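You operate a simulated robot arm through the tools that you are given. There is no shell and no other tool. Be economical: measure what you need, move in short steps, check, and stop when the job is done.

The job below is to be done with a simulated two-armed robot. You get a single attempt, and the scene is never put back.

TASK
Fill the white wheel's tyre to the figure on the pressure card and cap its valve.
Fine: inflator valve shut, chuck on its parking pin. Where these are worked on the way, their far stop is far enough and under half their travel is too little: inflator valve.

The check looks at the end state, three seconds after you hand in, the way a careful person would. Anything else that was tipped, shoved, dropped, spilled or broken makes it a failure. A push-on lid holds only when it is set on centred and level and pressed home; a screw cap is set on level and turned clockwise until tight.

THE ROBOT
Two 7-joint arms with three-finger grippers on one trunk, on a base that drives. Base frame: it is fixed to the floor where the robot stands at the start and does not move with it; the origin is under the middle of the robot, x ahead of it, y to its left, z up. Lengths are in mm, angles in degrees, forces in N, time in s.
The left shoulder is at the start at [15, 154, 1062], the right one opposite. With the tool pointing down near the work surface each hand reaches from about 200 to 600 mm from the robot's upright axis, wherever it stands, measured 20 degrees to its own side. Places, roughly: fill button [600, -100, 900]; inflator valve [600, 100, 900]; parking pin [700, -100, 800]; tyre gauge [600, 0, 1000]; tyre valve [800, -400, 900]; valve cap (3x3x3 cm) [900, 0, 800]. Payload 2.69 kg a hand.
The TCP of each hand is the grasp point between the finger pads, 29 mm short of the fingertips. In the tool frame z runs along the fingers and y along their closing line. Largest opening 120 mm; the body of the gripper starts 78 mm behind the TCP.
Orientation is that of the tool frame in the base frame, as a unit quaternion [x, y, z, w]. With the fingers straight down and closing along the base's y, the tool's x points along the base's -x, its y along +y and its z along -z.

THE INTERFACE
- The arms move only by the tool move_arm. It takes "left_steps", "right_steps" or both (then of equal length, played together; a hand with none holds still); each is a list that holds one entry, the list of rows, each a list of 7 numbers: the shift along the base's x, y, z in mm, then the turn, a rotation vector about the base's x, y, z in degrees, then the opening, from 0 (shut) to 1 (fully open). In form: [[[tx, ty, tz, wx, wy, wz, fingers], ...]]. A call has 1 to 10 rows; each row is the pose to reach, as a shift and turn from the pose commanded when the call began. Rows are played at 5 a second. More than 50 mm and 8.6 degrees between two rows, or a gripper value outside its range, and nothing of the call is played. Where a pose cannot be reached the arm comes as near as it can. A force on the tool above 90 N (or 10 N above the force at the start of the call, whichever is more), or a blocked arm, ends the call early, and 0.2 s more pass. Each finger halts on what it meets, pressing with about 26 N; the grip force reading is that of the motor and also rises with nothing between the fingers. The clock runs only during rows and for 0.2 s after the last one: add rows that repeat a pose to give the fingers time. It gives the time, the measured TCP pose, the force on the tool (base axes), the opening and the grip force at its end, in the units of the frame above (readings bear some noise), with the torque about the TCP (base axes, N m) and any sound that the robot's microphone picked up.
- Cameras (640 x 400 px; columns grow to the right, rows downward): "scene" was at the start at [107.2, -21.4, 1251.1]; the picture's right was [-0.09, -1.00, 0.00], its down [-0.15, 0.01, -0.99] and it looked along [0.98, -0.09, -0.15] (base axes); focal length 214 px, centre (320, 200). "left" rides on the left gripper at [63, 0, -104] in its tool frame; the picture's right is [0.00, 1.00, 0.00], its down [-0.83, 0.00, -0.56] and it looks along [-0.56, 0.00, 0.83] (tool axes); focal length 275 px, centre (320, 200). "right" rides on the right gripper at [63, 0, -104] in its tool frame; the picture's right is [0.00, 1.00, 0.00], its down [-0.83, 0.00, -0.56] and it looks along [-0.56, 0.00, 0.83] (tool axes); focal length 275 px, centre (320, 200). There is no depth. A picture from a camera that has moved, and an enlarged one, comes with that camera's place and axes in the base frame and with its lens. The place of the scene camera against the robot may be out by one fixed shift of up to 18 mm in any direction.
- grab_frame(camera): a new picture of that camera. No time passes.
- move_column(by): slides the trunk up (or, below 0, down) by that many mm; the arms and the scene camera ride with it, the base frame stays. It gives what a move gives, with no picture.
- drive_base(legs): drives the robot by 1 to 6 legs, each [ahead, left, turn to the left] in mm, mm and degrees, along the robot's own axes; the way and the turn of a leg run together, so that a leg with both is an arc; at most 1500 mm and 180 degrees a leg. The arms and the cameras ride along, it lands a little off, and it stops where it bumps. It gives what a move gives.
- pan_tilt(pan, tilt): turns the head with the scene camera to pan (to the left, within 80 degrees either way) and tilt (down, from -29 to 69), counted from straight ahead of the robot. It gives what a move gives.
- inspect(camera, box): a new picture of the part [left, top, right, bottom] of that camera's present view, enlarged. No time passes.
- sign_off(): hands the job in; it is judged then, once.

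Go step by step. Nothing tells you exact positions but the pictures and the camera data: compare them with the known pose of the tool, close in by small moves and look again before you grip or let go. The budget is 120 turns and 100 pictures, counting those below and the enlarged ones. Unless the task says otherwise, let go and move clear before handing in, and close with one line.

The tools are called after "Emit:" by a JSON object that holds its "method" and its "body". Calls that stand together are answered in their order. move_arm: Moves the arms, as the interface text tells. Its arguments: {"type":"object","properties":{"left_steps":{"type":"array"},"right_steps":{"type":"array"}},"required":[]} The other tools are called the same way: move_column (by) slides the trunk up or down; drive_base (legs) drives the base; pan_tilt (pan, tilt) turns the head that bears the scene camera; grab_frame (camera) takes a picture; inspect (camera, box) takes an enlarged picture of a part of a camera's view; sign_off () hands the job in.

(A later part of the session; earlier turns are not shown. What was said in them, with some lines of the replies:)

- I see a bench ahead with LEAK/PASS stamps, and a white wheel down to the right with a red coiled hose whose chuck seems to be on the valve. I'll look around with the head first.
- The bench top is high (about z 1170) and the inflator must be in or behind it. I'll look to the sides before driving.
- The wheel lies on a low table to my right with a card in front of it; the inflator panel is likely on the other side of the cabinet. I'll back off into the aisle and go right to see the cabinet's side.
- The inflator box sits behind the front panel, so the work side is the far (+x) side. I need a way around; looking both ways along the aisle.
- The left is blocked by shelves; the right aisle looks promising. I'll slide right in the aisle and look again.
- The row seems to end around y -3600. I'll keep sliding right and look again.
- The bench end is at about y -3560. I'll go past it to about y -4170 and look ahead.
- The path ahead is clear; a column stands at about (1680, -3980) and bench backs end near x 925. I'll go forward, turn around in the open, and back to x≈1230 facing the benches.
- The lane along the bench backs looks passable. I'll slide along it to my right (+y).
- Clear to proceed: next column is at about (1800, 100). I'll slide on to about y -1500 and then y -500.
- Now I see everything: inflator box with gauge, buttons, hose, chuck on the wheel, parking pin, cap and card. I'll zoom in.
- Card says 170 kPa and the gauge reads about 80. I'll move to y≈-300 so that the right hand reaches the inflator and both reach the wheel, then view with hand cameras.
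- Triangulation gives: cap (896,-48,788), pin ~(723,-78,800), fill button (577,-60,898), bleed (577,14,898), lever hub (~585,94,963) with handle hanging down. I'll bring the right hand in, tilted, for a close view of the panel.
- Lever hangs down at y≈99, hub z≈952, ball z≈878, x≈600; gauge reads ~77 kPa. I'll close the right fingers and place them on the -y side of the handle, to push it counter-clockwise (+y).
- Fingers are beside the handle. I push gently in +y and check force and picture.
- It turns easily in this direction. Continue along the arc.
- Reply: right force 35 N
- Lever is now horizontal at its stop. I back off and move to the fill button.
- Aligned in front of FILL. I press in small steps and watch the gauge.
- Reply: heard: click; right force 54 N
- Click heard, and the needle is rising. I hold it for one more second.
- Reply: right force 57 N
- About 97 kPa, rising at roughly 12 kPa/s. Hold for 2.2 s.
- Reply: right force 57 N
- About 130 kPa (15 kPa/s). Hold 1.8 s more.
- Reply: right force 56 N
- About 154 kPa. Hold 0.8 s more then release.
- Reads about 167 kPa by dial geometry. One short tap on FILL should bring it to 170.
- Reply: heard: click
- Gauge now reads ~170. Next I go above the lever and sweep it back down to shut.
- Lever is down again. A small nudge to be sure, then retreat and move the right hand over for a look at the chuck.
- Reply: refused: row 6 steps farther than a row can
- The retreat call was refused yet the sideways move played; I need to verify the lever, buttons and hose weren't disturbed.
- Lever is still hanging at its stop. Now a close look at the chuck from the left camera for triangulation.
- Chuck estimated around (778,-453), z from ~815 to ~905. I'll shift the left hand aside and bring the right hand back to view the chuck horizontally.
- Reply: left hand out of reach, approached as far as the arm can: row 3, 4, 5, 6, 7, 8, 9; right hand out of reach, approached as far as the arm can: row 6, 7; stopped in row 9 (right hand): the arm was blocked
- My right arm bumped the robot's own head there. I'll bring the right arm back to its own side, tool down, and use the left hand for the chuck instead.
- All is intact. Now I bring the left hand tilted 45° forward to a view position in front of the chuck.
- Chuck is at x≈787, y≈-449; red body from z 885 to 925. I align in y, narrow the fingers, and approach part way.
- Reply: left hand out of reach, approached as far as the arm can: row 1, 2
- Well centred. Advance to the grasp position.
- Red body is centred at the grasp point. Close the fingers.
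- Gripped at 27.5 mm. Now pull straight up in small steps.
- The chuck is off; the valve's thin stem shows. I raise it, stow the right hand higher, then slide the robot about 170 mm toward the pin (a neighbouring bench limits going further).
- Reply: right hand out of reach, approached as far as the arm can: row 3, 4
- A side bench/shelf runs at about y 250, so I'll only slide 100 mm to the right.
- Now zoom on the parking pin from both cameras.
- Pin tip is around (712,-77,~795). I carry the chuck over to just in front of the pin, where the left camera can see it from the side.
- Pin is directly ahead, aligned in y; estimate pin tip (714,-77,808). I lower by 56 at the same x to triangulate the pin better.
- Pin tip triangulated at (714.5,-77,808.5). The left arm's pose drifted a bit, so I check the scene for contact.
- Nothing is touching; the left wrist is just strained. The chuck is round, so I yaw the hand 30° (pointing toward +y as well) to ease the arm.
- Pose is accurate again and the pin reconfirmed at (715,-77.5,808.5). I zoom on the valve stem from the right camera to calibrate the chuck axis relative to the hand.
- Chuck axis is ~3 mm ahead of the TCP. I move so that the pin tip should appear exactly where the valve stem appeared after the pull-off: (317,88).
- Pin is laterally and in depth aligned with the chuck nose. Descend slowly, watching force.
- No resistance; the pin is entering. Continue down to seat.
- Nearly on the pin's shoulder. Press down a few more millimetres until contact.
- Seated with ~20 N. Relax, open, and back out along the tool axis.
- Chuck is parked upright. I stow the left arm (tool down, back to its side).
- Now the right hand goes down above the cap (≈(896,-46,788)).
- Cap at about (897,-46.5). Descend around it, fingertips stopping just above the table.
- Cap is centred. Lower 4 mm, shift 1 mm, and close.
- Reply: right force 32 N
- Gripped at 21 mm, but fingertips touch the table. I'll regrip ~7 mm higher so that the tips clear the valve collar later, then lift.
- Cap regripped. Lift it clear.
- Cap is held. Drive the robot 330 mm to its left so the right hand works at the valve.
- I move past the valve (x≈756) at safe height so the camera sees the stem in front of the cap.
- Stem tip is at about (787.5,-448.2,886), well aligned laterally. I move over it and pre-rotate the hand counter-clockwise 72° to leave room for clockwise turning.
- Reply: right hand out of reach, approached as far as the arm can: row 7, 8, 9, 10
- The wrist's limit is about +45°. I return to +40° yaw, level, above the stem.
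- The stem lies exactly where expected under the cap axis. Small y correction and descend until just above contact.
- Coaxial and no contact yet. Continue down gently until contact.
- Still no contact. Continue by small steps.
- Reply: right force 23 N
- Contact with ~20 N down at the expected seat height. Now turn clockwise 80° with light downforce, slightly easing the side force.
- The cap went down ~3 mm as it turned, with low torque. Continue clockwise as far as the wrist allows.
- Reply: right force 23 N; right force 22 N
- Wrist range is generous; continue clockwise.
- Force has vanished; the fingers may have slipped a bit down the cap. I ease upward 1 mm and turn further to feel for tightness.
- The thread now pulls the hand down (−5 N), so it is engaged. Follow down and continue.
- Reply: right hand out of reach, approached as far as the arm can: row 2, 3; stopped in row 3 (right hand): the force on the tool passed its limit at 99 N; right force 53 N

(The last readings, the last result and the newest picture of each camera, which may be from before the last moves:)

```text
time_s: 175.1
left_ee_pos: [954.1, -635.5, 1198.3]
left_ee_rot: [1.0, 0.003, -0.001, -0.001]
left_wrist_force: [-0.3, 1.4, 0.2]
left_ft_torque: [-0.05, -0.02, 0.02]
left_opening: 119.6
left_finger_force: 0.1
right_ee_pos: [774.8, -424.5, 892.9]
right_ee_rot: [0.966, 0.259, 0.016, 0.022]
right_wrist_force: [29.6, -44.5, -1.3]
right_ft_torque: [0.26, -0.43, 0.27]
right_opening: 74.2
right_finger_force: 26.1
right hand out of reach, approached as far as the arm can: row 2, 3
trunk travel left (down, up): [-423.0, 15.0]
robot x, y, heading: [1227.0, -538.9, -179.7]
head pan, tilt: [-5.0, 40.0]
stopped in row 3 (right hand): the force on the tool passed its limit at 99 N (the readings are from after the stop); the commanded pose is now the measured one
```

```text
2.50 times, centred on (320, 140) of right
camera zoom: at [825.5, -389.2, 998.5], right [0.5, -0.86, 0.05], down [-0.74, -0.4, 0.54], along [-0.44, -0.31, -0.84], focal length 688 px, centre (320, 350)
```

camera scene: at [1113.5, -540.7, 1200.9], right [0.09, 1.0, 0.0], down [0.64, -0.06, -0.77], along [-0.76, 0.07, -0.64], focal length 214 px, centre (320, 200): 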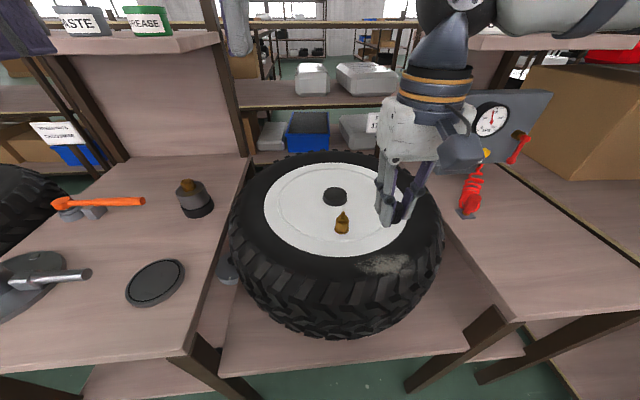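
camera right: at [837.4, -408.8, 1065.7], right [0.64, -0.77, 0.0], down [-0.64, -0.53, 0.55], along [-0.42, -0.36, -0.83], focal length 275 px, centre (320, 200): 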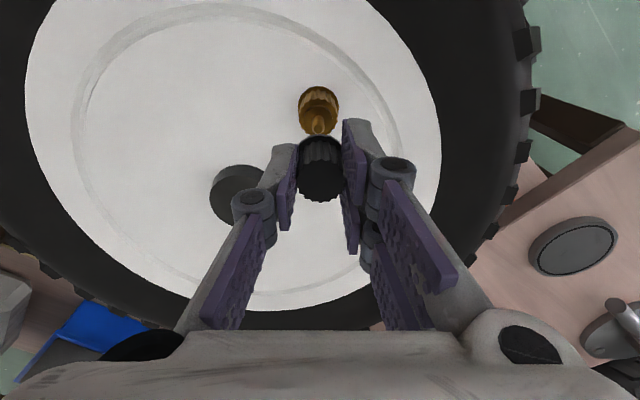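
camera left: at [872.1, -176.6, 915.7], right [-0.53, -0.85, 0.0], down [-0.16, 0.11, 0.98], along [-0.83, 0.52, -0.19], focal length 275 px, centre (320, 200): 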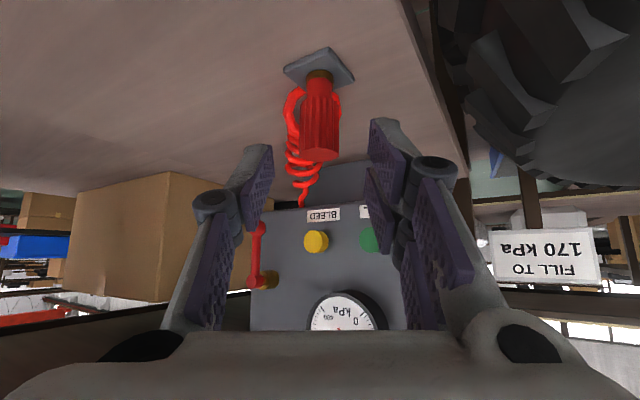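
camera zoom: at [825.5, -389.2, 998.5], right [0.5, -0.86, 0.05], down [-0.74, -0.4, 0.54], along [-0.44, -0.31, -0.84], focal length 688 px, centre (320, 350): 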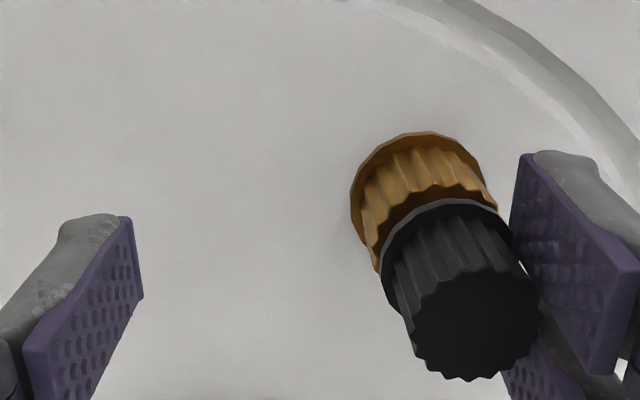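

The wrist limit was hit and the hand shifted, prying the fingers open; the cap stays on the valve. I open, recenter, and lift clear to inspect.

Emit:
{"method": "move_arm", "body": {"right_steps": [[[3, -5, 0, 0, 0, 0, 0.75], [6, -11, 0, 0, 0, 0, 0.8], [12, -22, 0, 0, 0, 0, 0.8], [12, -22, 30, 0, 0, 0, 0.8], [12, -22, 70, 0, 0, 0, 0.8]]]}}

Emit:
{"method": "grab_frame", "body": {"camera": "right"}}

```text
time_s: 176.3
left_ee_pos: [952.4, -632.8, 1197.7]
left_ee_rot: [1.0, 0.003, -0.001, -0.001]
left_wrist_force: [0.5, -0.3, 0.3]
left_ft_torque: [0.01, 0.0, -0.01]
left_opening: 119.8
left_finger_force: 0.1
right_ee_pos: [767.0, -414.1, 963.5]
right_ee_rot: [0.966, 0.259, 0.011, 0.018]
right_wrist_force: [-0.2, 0.0, 0.3]
right_ft_torque: [0.04, -0.01, -0.01]
right_opening: 96.3
right_finger_force: 0.1
right hand out of reach, approached as far as the arm can: row 1, 2, 3, 4, 5
trunk travel left (down, up): [-423.0, 15.0]
robot x, y, heading: [1229.9, -542.1, -179.7]
head pan, tilt: [-5.0, 40.0]
```

```text
8 pictures are left
camera right: at [818.3, -379.6, 1068.1], right [0.51, -0.86, 0.04], down [-0.73, -0.4, 0.54], along [-0.45, -0.3, -0.84], focal length 275 px, centre (320, 200)
```

right: 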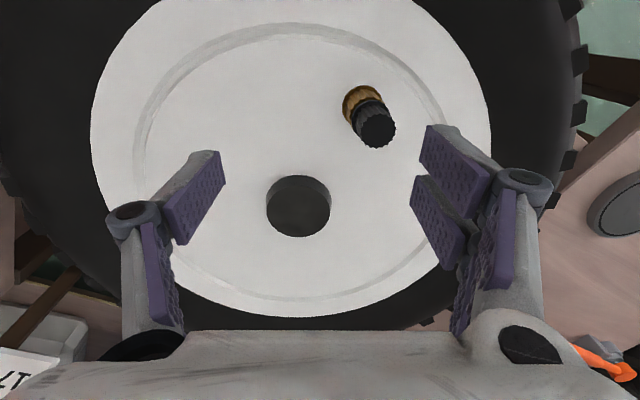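

Cap sits on the valve, level. The wrist must unwind: I level the hand and rotate counter-clockwise back in the air.

Emit:
{"method": "move_arm", "body": {"right_steps": [[[2, -5, 5, 1.7, 1.75, 6, 0.8], [4, -8, 8, 1.7, 1.75, 14, 0.8]]]}}

Emit:
{"method": "move_arm", "body": {"right_steps": [[[2, -3, 0, 0, 0, 8, 0.6], [4, -5, 0, 0, 0, 16, 0.5], [6, -7, 0, 0, 0, 24, 0.5], [8, -9, 0, 0, 0, 32, 0.5], [10, -11, 0, 0, 0, 40, 0.5], [12, -13, 0, 0, 0, 48, 0.5], [14, -15, 0, 0, 0, 56, 0.5], [16, -18, 0, 0, 0, 64, 0.5], [16, -22, 0, 0, 0, 72, 0.5], [17, -26, 0, 0, 0, 80, 0.5]]]}}

```text
time_s: 176.9
left_ee_pos: [950.5, -632.1, 1196.8]
left_ee_rot: [1.0, 0.003, -0.001, 0.0]
left_wrist_force: [-0.1, 0.0, -0.8]
left_ft_torque: [0.0, -0.03, -0.01]
left_opening: 119.9
left_finger_force: 0.0
right_ee_pos: [769.1, -422.8, 969.7]
right_ee_rot: [0.929, 0.371, 0.004, -0.003]
right_wrist_force: [0.0, -0.3, 0.4]
right_ft_torque: [0.01, -0.03, 0.01]
right_opening: 95.9
right_finger_force: 0.0
trunk travel left (down, up): [-423.0, 15.0]
robot x, y, heading: [1227.5, -538.5, -179.9]
head pan, tilt: [-5.0, 40.0]
```

```text
time_s: 179.1
left_ee_pos: [950.9, -632.5, 1197.7]
left_ee_rot: [1.0, 0.003, 0.0, 0.0]
left_wrist_force: [-0.2, 0.1, 0.3]
left_ft_torque: [0.0, -0.01, -0.02]
left_opening: 120.0
left_finger_force: 0.0
right_ee_pos: [787.1, -448.4, 970.9]
right_ee_rot: [0.472, 0.882, 0.002, -0.003]
right_wrist_force: [-0.3, -0.5, 0.0]
right_ft_torque: [0.0, 0.0, 0.02]
right_opening: 60.1
right_finger_force: 0.2
trunk travel left (down, up): [-423.0, 15.0]
robot x, y, heading: [1226.3, -535.9, -180.1]
head pan, tilt: [-5.0, 40.0]
```

Unwinding works. Two and a half more similar calls.

Emit:
{"method": "move_arm", "body": {"right_steps": [[[0, 0, 0, 0, 0, 8, 0.5], [0, 0, 0, 0, 0, 16, 0.5], [0, 0, 0, 0, 0, 24, 0.5], [0, 0, 0, 0, 0, 32, 0.5], [0, 0, 0, 0, 0, 40, 0.5], [0, 0, 0, 0, 0, 48, 0.5], [0, 0, 0, 0, 0, 56, 0.5], [0, 0, 0, 0, 0, 64, 0.5], [0, 0, 0, 0, 0, 72, 0.5], [0, 0, 0, 0, 0, 80, 0.5]]]}}

Emit:
{"method": "move_arm", "body": {"right_steps": [[[0, 0, 0, 0, 0, 8, 0.5], [0, 0, 0, 0, 0, 16, 0.5], [0, 0, 0, 0, 0, 24, 0.5], [0, 0, 0, 0, 0, 32, 0.5], [0, 0, 0, 0, 0, 40, 0.5], [0, 0, 0, 0, 0, 48, 0.5], [0, 0, 0, 0, 0, 56, 0.5], [0, 0, 0, 0, 0, 64, 0.5], [0, 0, 0, 0, 0, 72, 0.5], [0, 0, 0, 0, 0, 80, 0.5]]]}}

Emit:
{"method": "move_arm", "body": {"right_steps": [[[0, 0, 0, 0, 0, 8, 0.5], [0, 0, 0, 0, 0, 16, 0.5], [0, 0, 0, 0, 0, 24, 0.5], [0, 0, 0, 0, 0, 32, 0.5], [0, 0, 0, 0, 0, 40, 0.5], [0, 0, 0, 0, 0, 48, 0.5], [0, 0, 0, 0, 0, 56, 0.5], [0, 0, 0, 0, 0, 64, 0.5], [0, 0, 0, 0, 0, 72, 0.5], [0, 0, 0, 0, 0, 80, 0.5]]]}}

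Emit:
{"method": "grab_frame", "body": {"camera": "right"}}

```text
time_s: 181.3
left_ee_pos: [950.0, -632.0, 1197.9]
left_ee_rot: [1.0, 0.003, -0.001, 0.001]
left_wrist_force: [0.4, 0.6, 0.5]
left_ft_torque: [-0.01, 0.03, -0.01]
left_opening: 120.0
left_finger_force: 0.1
right_ee_pos: [786.4, -449.8, 970.9]
right_ee_rot: [-0.205, 0.979, -0.002, -0.003]
right_wrist_force: [0.5, 0.2, 0.2]
right_ft_torque: [0.01, -0.01, -0.02]
right_opening: 59.9
right_finger_force: 0.0
trunk travel left (down, up): [-423.0, 15.0]
robot x, y, heading: [1225.0, -537.0, -179.7]
head pan, tilt: [-5.0, 40.0]
```

```text
time_s: 183.5
left_ee_pos: [951.7, -632.6, 1197.8]
left_ee_rot: [1.0, 0.003, -0.001, 0.0]
left_wrist_force: [0.2, -1.2, 0.7]
left_ft_torque: [0.03, -0.03, -0.02]
left_opening: 120.1
left_finger_force: 0.1
right_ee_pos: [786.5, -448.8, 970.7]
right_ee_rot: [0.787, -0.618, 0.003, 0.002]
right_wrist_force: [-0.6, -0.3, 0.3]
right_ft_torque: [-0.01, 0.0, -0.01]
right_opening: 60.0
right_finger_force: 0.1
trunk travel left (down, up): [-423.0, 15.0]
robot x, y, heading: [1227.9, -536.1, -180.0]
head pan, tilt: [-5.0, 40.0]
```

```text
time_s: 185.7
left_ee_pos: [951.0, -631.7, 1198.8]
left_ee_rot: [1.0, 0.003, -0.002, -0.001]
left_wrist_force: [0.1, 0.4, 0.6]
left_ft_torque: [-0.02, -0.02, 0.01]
left_opening: 120.2
left_finger_force: 0.1
right_ee_pos: [786.3, -450.2, 971.2]
right_ee_rot: [0.999, 0.032, 0.004, -0.001]
right_wrist_force: [-0.1, 0.3, 0.1]
right_ft_torque: [0.0, -0.01, 0.03]
right_opening: 60.1
right_finger_force: 0.1
trunk travel left (down, up): [-423.0, 15.0]
robot x, y, heading: [1225.2, -535.9, -180.0]
head pan, tilt: [-5.0, 40.0]
```

```text
7 pictures are left
camera right: at [850.1, -445.2, 1076.0], right [0.07, -1.0, 0.0], down [-0.83, -0.06, 0.55], along [-0.55, -0.04, -0.84], focal length 275 px, centre (320, 200)
```

right: 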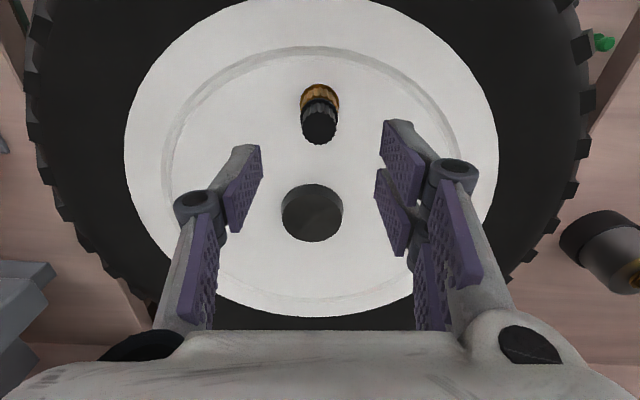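

Cap is centred between the open fingers. Descend and grip it again.

Emit:
{"method": "move_arm", "body": {"right_steps": [[[1, 0.5, -30, 0, 0, 0, 0.5], [1, 0.5, -55, 0, 0, 0, 0.5], [1, 0.5, -69, 0, 0, 0, 0.5], [1, 0.5, -69, 0, 0, 0, 0.2], [1, 0.5, -69, 0, 0, 0, 0], [1, 0.5, -69, 0, 0, 0, 0]]]}}

```text
time_s: 187.1
left_ee_pos: [952.2, -632.5, 1197.6]
left_ee_rot: [1.0, 0.002, 0.0, 0.0]
left_wrist_force: [0.6, -0.1, 0.5]
left_ft_torque: [0.0, -0.01, 0.0]
left_opening: 120.1
left_finger_force: 0.1
right_ee_pos: [787.1, -448.5, 902.1]
right_ee_rot: [0.999, 0.032, 0.004, -0.001]
right_wrist_force: [-0.2, 1.1, 0.3]
right_ft_torque: [-0.36, 0.05, 0.08]
right_opening: 21.6
right_finger_force: 25.4
trunk travel left (down, up): [-423.0, 15.0]
robot x, y, heading: [1228.3, -539.5, -180.0]
head pan, tilt: [-5.0, 40.0]
```

Gripped at 21.6 mm. Turn clockwise 80°, monitoring torque.

Emit:
{"method": "move_arm", "body": {"right_steps": [[[0, 0, -0.2, 0, 0, -8, 0], [0, 0, -0.4, 0, 0, -16, 0], [0, 0, -0.6, 0, 0, -24, 0], [0, 0, -0.8, 0, 0, -32, 0], [0, 0, -1, 0, 0, -40, 0], [0, 0, -1.2, 0, 0, -48, 0], [0, 0, -1.4, 0, 0, -56, 0], [0, 0, -1.6, 0, 0, -64, 0], [0, 0, -1.8, 0, 0, -72, 0], [0, 0, -2, 0, 0, -80, 0]]]}}

```text
time_s: 189.3
left_ee_pos: [952.1, -631.1, 1197.8]
left_ee_rot: [1.0, 0.002, -0.001, 0.0]
left_wrist_force: [0.7, 0.6, 1.0]
left_ft_torque: [0.01, -0.01, -0.01]
left_opening: 120.1
left_finger_force: 0.0
right_ee_pos: [789.5, -448.1, 899.9]
right_ee_rot: [0.784, -0.621, 0.004, 0.002]
right_wrist_force: [2.4, 4.2, 6.8]
right_ft_torque: [0.5, -0.41, 0.2]
right_opening: 21.5
right_finger_force: 26.2
trunk travel left (down, up): [-423.0, 15.0]
robot x, y, heading: [1230.5, -535.5, -179.6]
head pan, tilt: [-5.0, 40.0]
```

Emit:
{"method": "move_arm", "body": {"right_steps": [[[0, 0, 0, 0, 0, -8, 0], [0, 0, 0, 0, 0, -16, 0], [0, 0, -0.2, 0, 0, -24, 0], [0, 0, -0.4, 0, 0, -32, 0], [0, 0, -0.6, 0, 0, -40, 0], [0, 0, -0.8, 0, 0, -48, 0], [0, 0, -1, 0, 0, -56, 0], [0, 0, -1, 0, 0, -64, 0], [0, 0, -1, 0, 0, -72, 0], [0, 0, -1, 0, 0, -80, 0]]]}}

Emit:
{"method": "inspect", "body": {"camera": "right", "box": [240, 60, 400, 220]}}

```text
time_s: 191.5
left_ee_pos: [951.9, -632.3, 1197.5]
left_ee_rot: [1.0, 0.003, -0.002, 0.001]
left_wrist_force: [-0.1, 0.2, -0.4]
left_ft_torque: [0.03, -0.03, 0.01]
left_opening: 119.6
left_finger_force: 0.1
right_ee_pos: [787.9, -448.8, 898.3]
right_ee_rot: [-0.202, 0.979, -0.002, -0.004]
right_wrist_force: [0.1, 1.2, 0.3]
right_ft_torque: [-0.45, -0.2, 0.18]
right_opening: 21.1
right_finger_force: 25.6
trunk travel left (down, up): [-423.0, 15.0]
robot x, y, heading: [1226.7, -537.1, -179.6]
head pan, tilt: [-5.0, 40.0]
```

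```text
2.50 times, centred on (320, 140) of right
camera zoom: at [731.9, -473.7, 1003.4], right [-0.4, 0.92, 0.0], down [0.76, 0.34, 0.55], along [0.5, 0.22, -0.84], focal length 688 px, centre (320, 350)
```

zoom: 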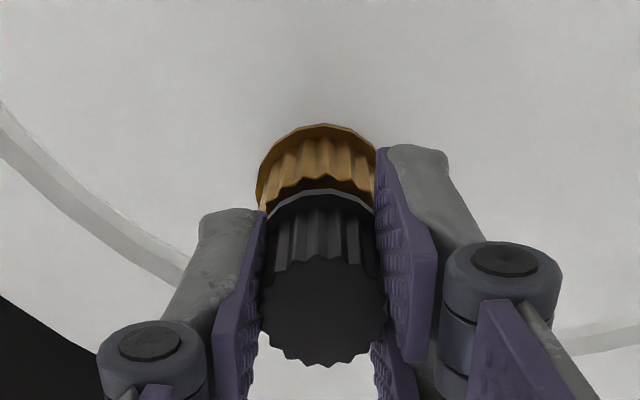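

Torque has levelled at ~0.18 Nm. To see whether the cap still turns or slips (tight), I turn 10° (half a flute) and compare the flute pattern.

Emit:
{"method": "move_arm", "body": {"right_steps": [[[0, 0, 0, 0, 0, -5, 0], [0, 0, 0, 0, 0, -10, 0], [0, 0, 0, 0, 0, -10, 0]]]}}

Emit:
{"method": "inspect", "body": {"camera": "right", "box": [240, 60, 400, 220]}}

```text
time_s: 192.3
left_ee_pos: [950.5, -632.5, 1197.5]
left_ee_rot: [1.0, 0.003, 0.001, -0.001]
left_wrist_force: [1.5, 0.3, 0.0]
left_ft_torque: [0.0, 0.02, 0.01]
left_opening: 120.0
left_finger_force: 0.1
right_ee_pos: [786.7, -448.6, 898.3]
right_ee_rot: [-0.117, 0.993, -0.002, -0.004]
right_wrist_force: [-7.2, 0.1, 0.0]
right_ft_torque: [0.01, 0.32, 0.24]
right_opening: 20.9
right_finger_force: 26.1
trunk travel left (down, up): [-423.0, 15.0]
robot x, y, heading: [1227.7, -535.2, -179.7]
head pan, tilt: [-5.0, 40.0]
```

```text
2.50 times, centred on (320, 140) of right
camera zoom: at [727.7, -463.6, 1003.9], right [-0.24, 0.97, 0.0], down [0.81, 0.2, 0.55], along [0.53, 0.13, -0.84], focal length 688 px, centre (320, 350)
```

zoom: 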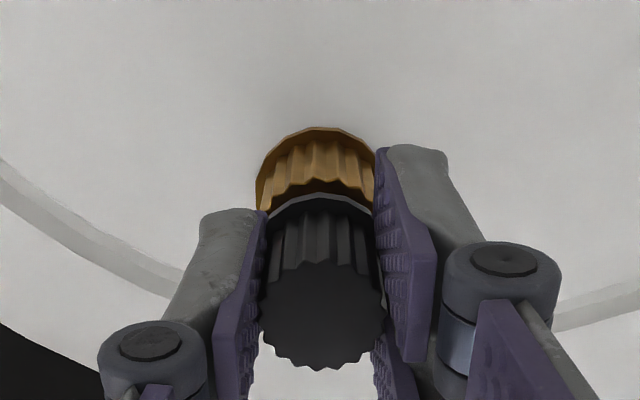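

Emit:
{"method": "move_arm", "body": {"right_steps": [[[0.5, 0, 0, 0, 0, -8, 0], [0.5, 0, 0, 0, 0, -16, 0], [0.5, 0, 0, 0, 0, -24, 0], [0.5, 0, 0, 0, 0, -32, 0], [0.5, 0, 0, 0, 0, -40, 0], [0.5, 0, 0, 0, 0, -48, 0], [0.5, 0, 0, 0, 0, -56, 0], [0.5, 0, 0, 0, 0, -64, 0]]]}}

Emit:
{"method": "move_arm", "body": {"right_steps": [[[0, 0, 0, 0, 0, -8, 0], [0, 0, 0, 0, 0, -16, 0], [0, 0, 0, 0, 0, -24, 0], [0, 0, 0, 0, 0, -32, 0], [0, 0, 0, 0, 0, -40, 0]]]}}

Emit:
{"method": "inspect", "body": {"camera": "right", "box": [280, 100, 360, 200]}}

```text
time_s: 194.1
left_ee_pos: [949.5, -632.4, 1197.3]
left_ee_rot: [1.0, 0.003, 0.001, 0.0]
left_wrist_force: [-0.6, -0.1, 0.4]
left_ft_torque: [-0.01, -0.03, -0.02]
left_opening: 120.0
left_finger_force: 0.1
right_ee_pos: [785.9, -446.6, 897.6]
right_ee_rot: [0.427, 0.904, 0.001, -0.004]
right_wrist_force: [-11.9, 3.4, -0.1]
right_ft_torque: [0.39, 0.2, 0.45]
right_opening: 21.2
right_finger_force: 25.6
trunk travel left (down, up): [-423.0, 15.0]
robot x, y, heading: [1225.0, -532.8, -179.7]
head pan, tilt: [-5.0, 40.0]
```

```text
time_s: 195.3
left_ee_pos: [949.9, -632.0, 1198.3]
left_ee_rot: [1.0, 0.002, 0.0, 0.0]
left_wrist_force: [-0.1, 0.5, -0.3]
left_ft_torque: [0.0, 0.03, -0.02]
left_opening: 119.7
left_finger_force: 0.2
right_ee_pos: [787.0, -448.7, 897.2]
right_ee_rot: [0.71, 0.704, 0.002, -0.003]
right_wrist_force: [-9.9, -1.2, 0.2]
right_ft_torque: [-0.12, 0.66, 0.16]
right_opening: 21.6
right_finger_force: 25.5
trunk travel left (down, up): [-423.0, 15.0]
robot x, y, heading: [1222.7, -539.4, -179.8]
head pan, tilt: [-5.0, 40.0]
```

```text
4.00 times, centred on (320, 150) of right
camera zoom: at [788.9, -386.5, 1003.1], right [1.0, -0.01, 0.0], down [0.0, -0.84, 0.55], along [0.0, -0.55, -0.84], focal length 1101 px, centre (320, 400)
```

zoom: 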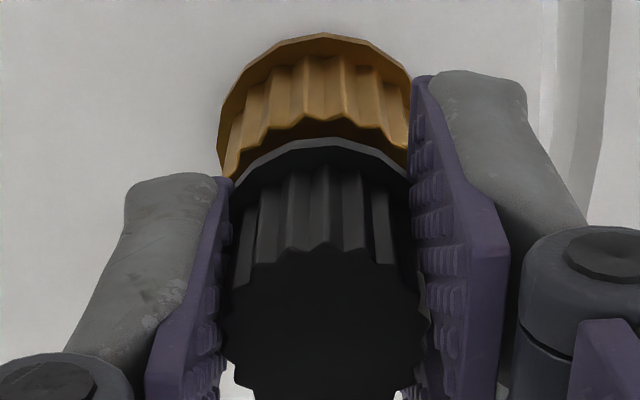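

Torque peaked at 0.45 Nm then slipped, suggesting it's tight. One more short turn to confirm.

Emit:
{"method": "move_arm", "body": {"right_steps": [[[0, 0, 0, 0, 0, -4, 0], [0, 0, 0, 0, 0, -8, 0]]]}}

Emit:
{"method": "move_arm", "body": {"right_steps": [[[0, 0, 0, 0, 0, -4, 0], [0, 0, 0, 0, 0, -8, 0]]]}}

Emit:
{"method": "inspect", "body": {"camera": "right", "box": [280, 100, 360, 200]}}

```text
time_s: 195.9
left_ee_pos: [950.3, -630.9, 1198.2]
left_ee_rot: [1.0, 0.003, 0.0, -0.001]
left_wrist_force: [-0.9, 0.3, 0.1]
left_ft_torque: [-0.01, 0.01, -0.05]
left_opening: 120.0
left_finger_force: 0.1
right_ee_pos: [787.7, -447.6, 898.2]
right_ee_rot: [0.758, 0.653, 0.003, -0.003]
right_wrist_force: [-10.7, 2.8, 0.0]
right_ft_torque: [0.12, 0.52, 0.22]
right_opening: 21.4
right_finger_force: 25.4
trunk travel left (down, up): [-423.0, 15.0]
robot x, y, heading: [1225.8, -537.1, -179.9]
head pan, tilt: [-5.0, 40.0]
```

```text
time_s: 196.5
left_ee_pos: [951.0, -631.5, 1196.8]
left_ee_rot: [1.0, 0.002, -0.001, 0.0]
left_wrist_force: [0.5, 0.3, 0.0]
left_ft_torque: [0.0, 0.01, 0.0]
left_opening: 120.1
left_finger_force: 0.0
right_ee_pos: [788.1, -446.6, 898.3]
right_ee_rot: [0.801, 0.598, 0.003, -0.002]
right_wrist_force: [-8.1, 8.4, 0.4]
right_ft_torque: [0.27, 0.05, 0.26]
right_opening: 21.1
right_finger_force: 25.6
trunk travel left (down, up): [-423.0, 15.0]
robot x, y, heading: [1226.0, -533.5, -179.7]
head pan, tilt: [-5.0, 40.0]
```

```text
4.00 times, centred on (320, 150) of right
camera zoom: at [806.4, -387.7, 1003.1], right [0.96, -0.28, 0.0], down [-0.23, -0.8, 0.55], along [-0.15, -0.53, -0.84], focal length 1101 px, centre (320, 400)
```

zoom: 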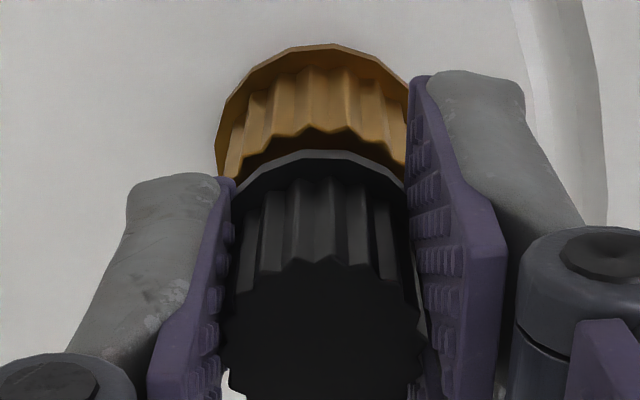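

The flute pattern shifts with the valve, so the cap now holds tight and the fingers slip on it. Release and lift clear.

Emit:
{"method": "move_arm", "body": {"right_steps": [[[0, 0, 0, 0, 0, 0, 0.25], [0, 0, 0, 0, 0, 0, 0.5], [0, 0, 0, 0, 0, 0, 0.5], [0, 0, 35, 0, 0, 0, 0.5], [0, 0, 80, 0, 0, 0, 0.5], [0, 20, 115, 0, 0, 0, 0.5], [0, 60, 125, 0, 0, 0, 0.5], [0, 105, 130, 0, 0, 0, 0.5]]]}}

Emit:
{"method": "inspect", "body": {"camera": "scene", "box": [240, 150, 420, 270]}}

```text
time_s: 198.3
left_ee_pos: [951.6, -631.7, 1197.4]
left_ee_rot: [1.0, 0.003, -0.001, 0.001]
left_wrist_force: [-1.0, 0.2, 0.0]
left_ft_torque: [-0.03, 0.0, 0.04]
left_opening: 120.2
left_finger_force: 0.0
right_ee_pos: [788.0, -343.0, 1029.6]
right_ee_rot: [0.801, 0.599, 0.003, -0.003]
right_wrist_force: [-0.1, -0.1, 0.5]
right_ft_torque: [0.01, -0.01, -0.02]
right_opening: 59.6
right_finger_force: 0.0
trunk travel left (down, up): [-423.0, 15.0]
robot x, y, heading: [1224.5, -536.8, -179.8]
head pan, tilt: [-5.0, 40.0]
```

```text
3.33 times, centred on (330, 210) of scene
camera zoom: at [1114.8, -541.5, 1200.9], right [0.08, 1.0, 0.0], down [0.64, -0.05, -0.77], along [-0.76, 0.06, -0.64], focal length 715 px, centre (287, 167)
```

zoom: 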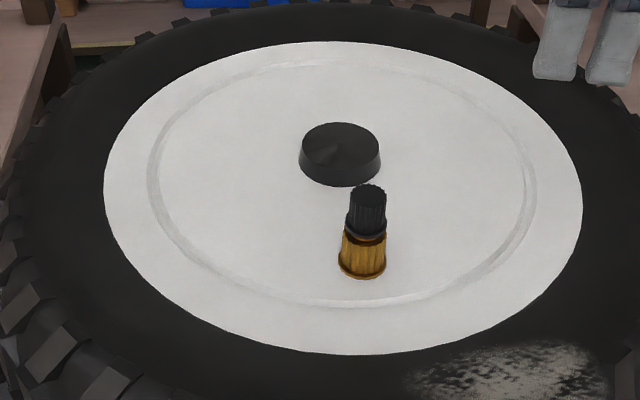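

Emit:
{"method": "inspect", "body": {"camera": "scene", "box": [328, 190, 368, 240]}}

```text
8.00 times, centred on (348, 215) of scene
camera zoom: at [1114.8, -541.5, 1200.9], right [0.08, 1.0, 0.0], down [0.64, -0.05, -0.77], along [-0.76, 0.06, -0.64], focal length 1716 px, centre (96, 80)
```

zoom: 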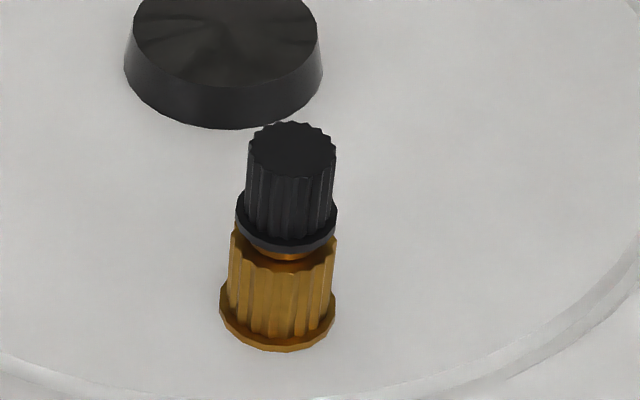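

Cap sits level and tight, the lever is down (shut), the chuck is on its pin and both hands are clear. Handing in.

Emit:
{"method": "sign_off", "body": {}}

```text
The job is handed in.
```

I filled the white wheel's tyre to about 170 kPa by the gauge, shut the inflator valve, parked the chuck on its pin, and screwed the valve cap on level until the fingers slipped on it.
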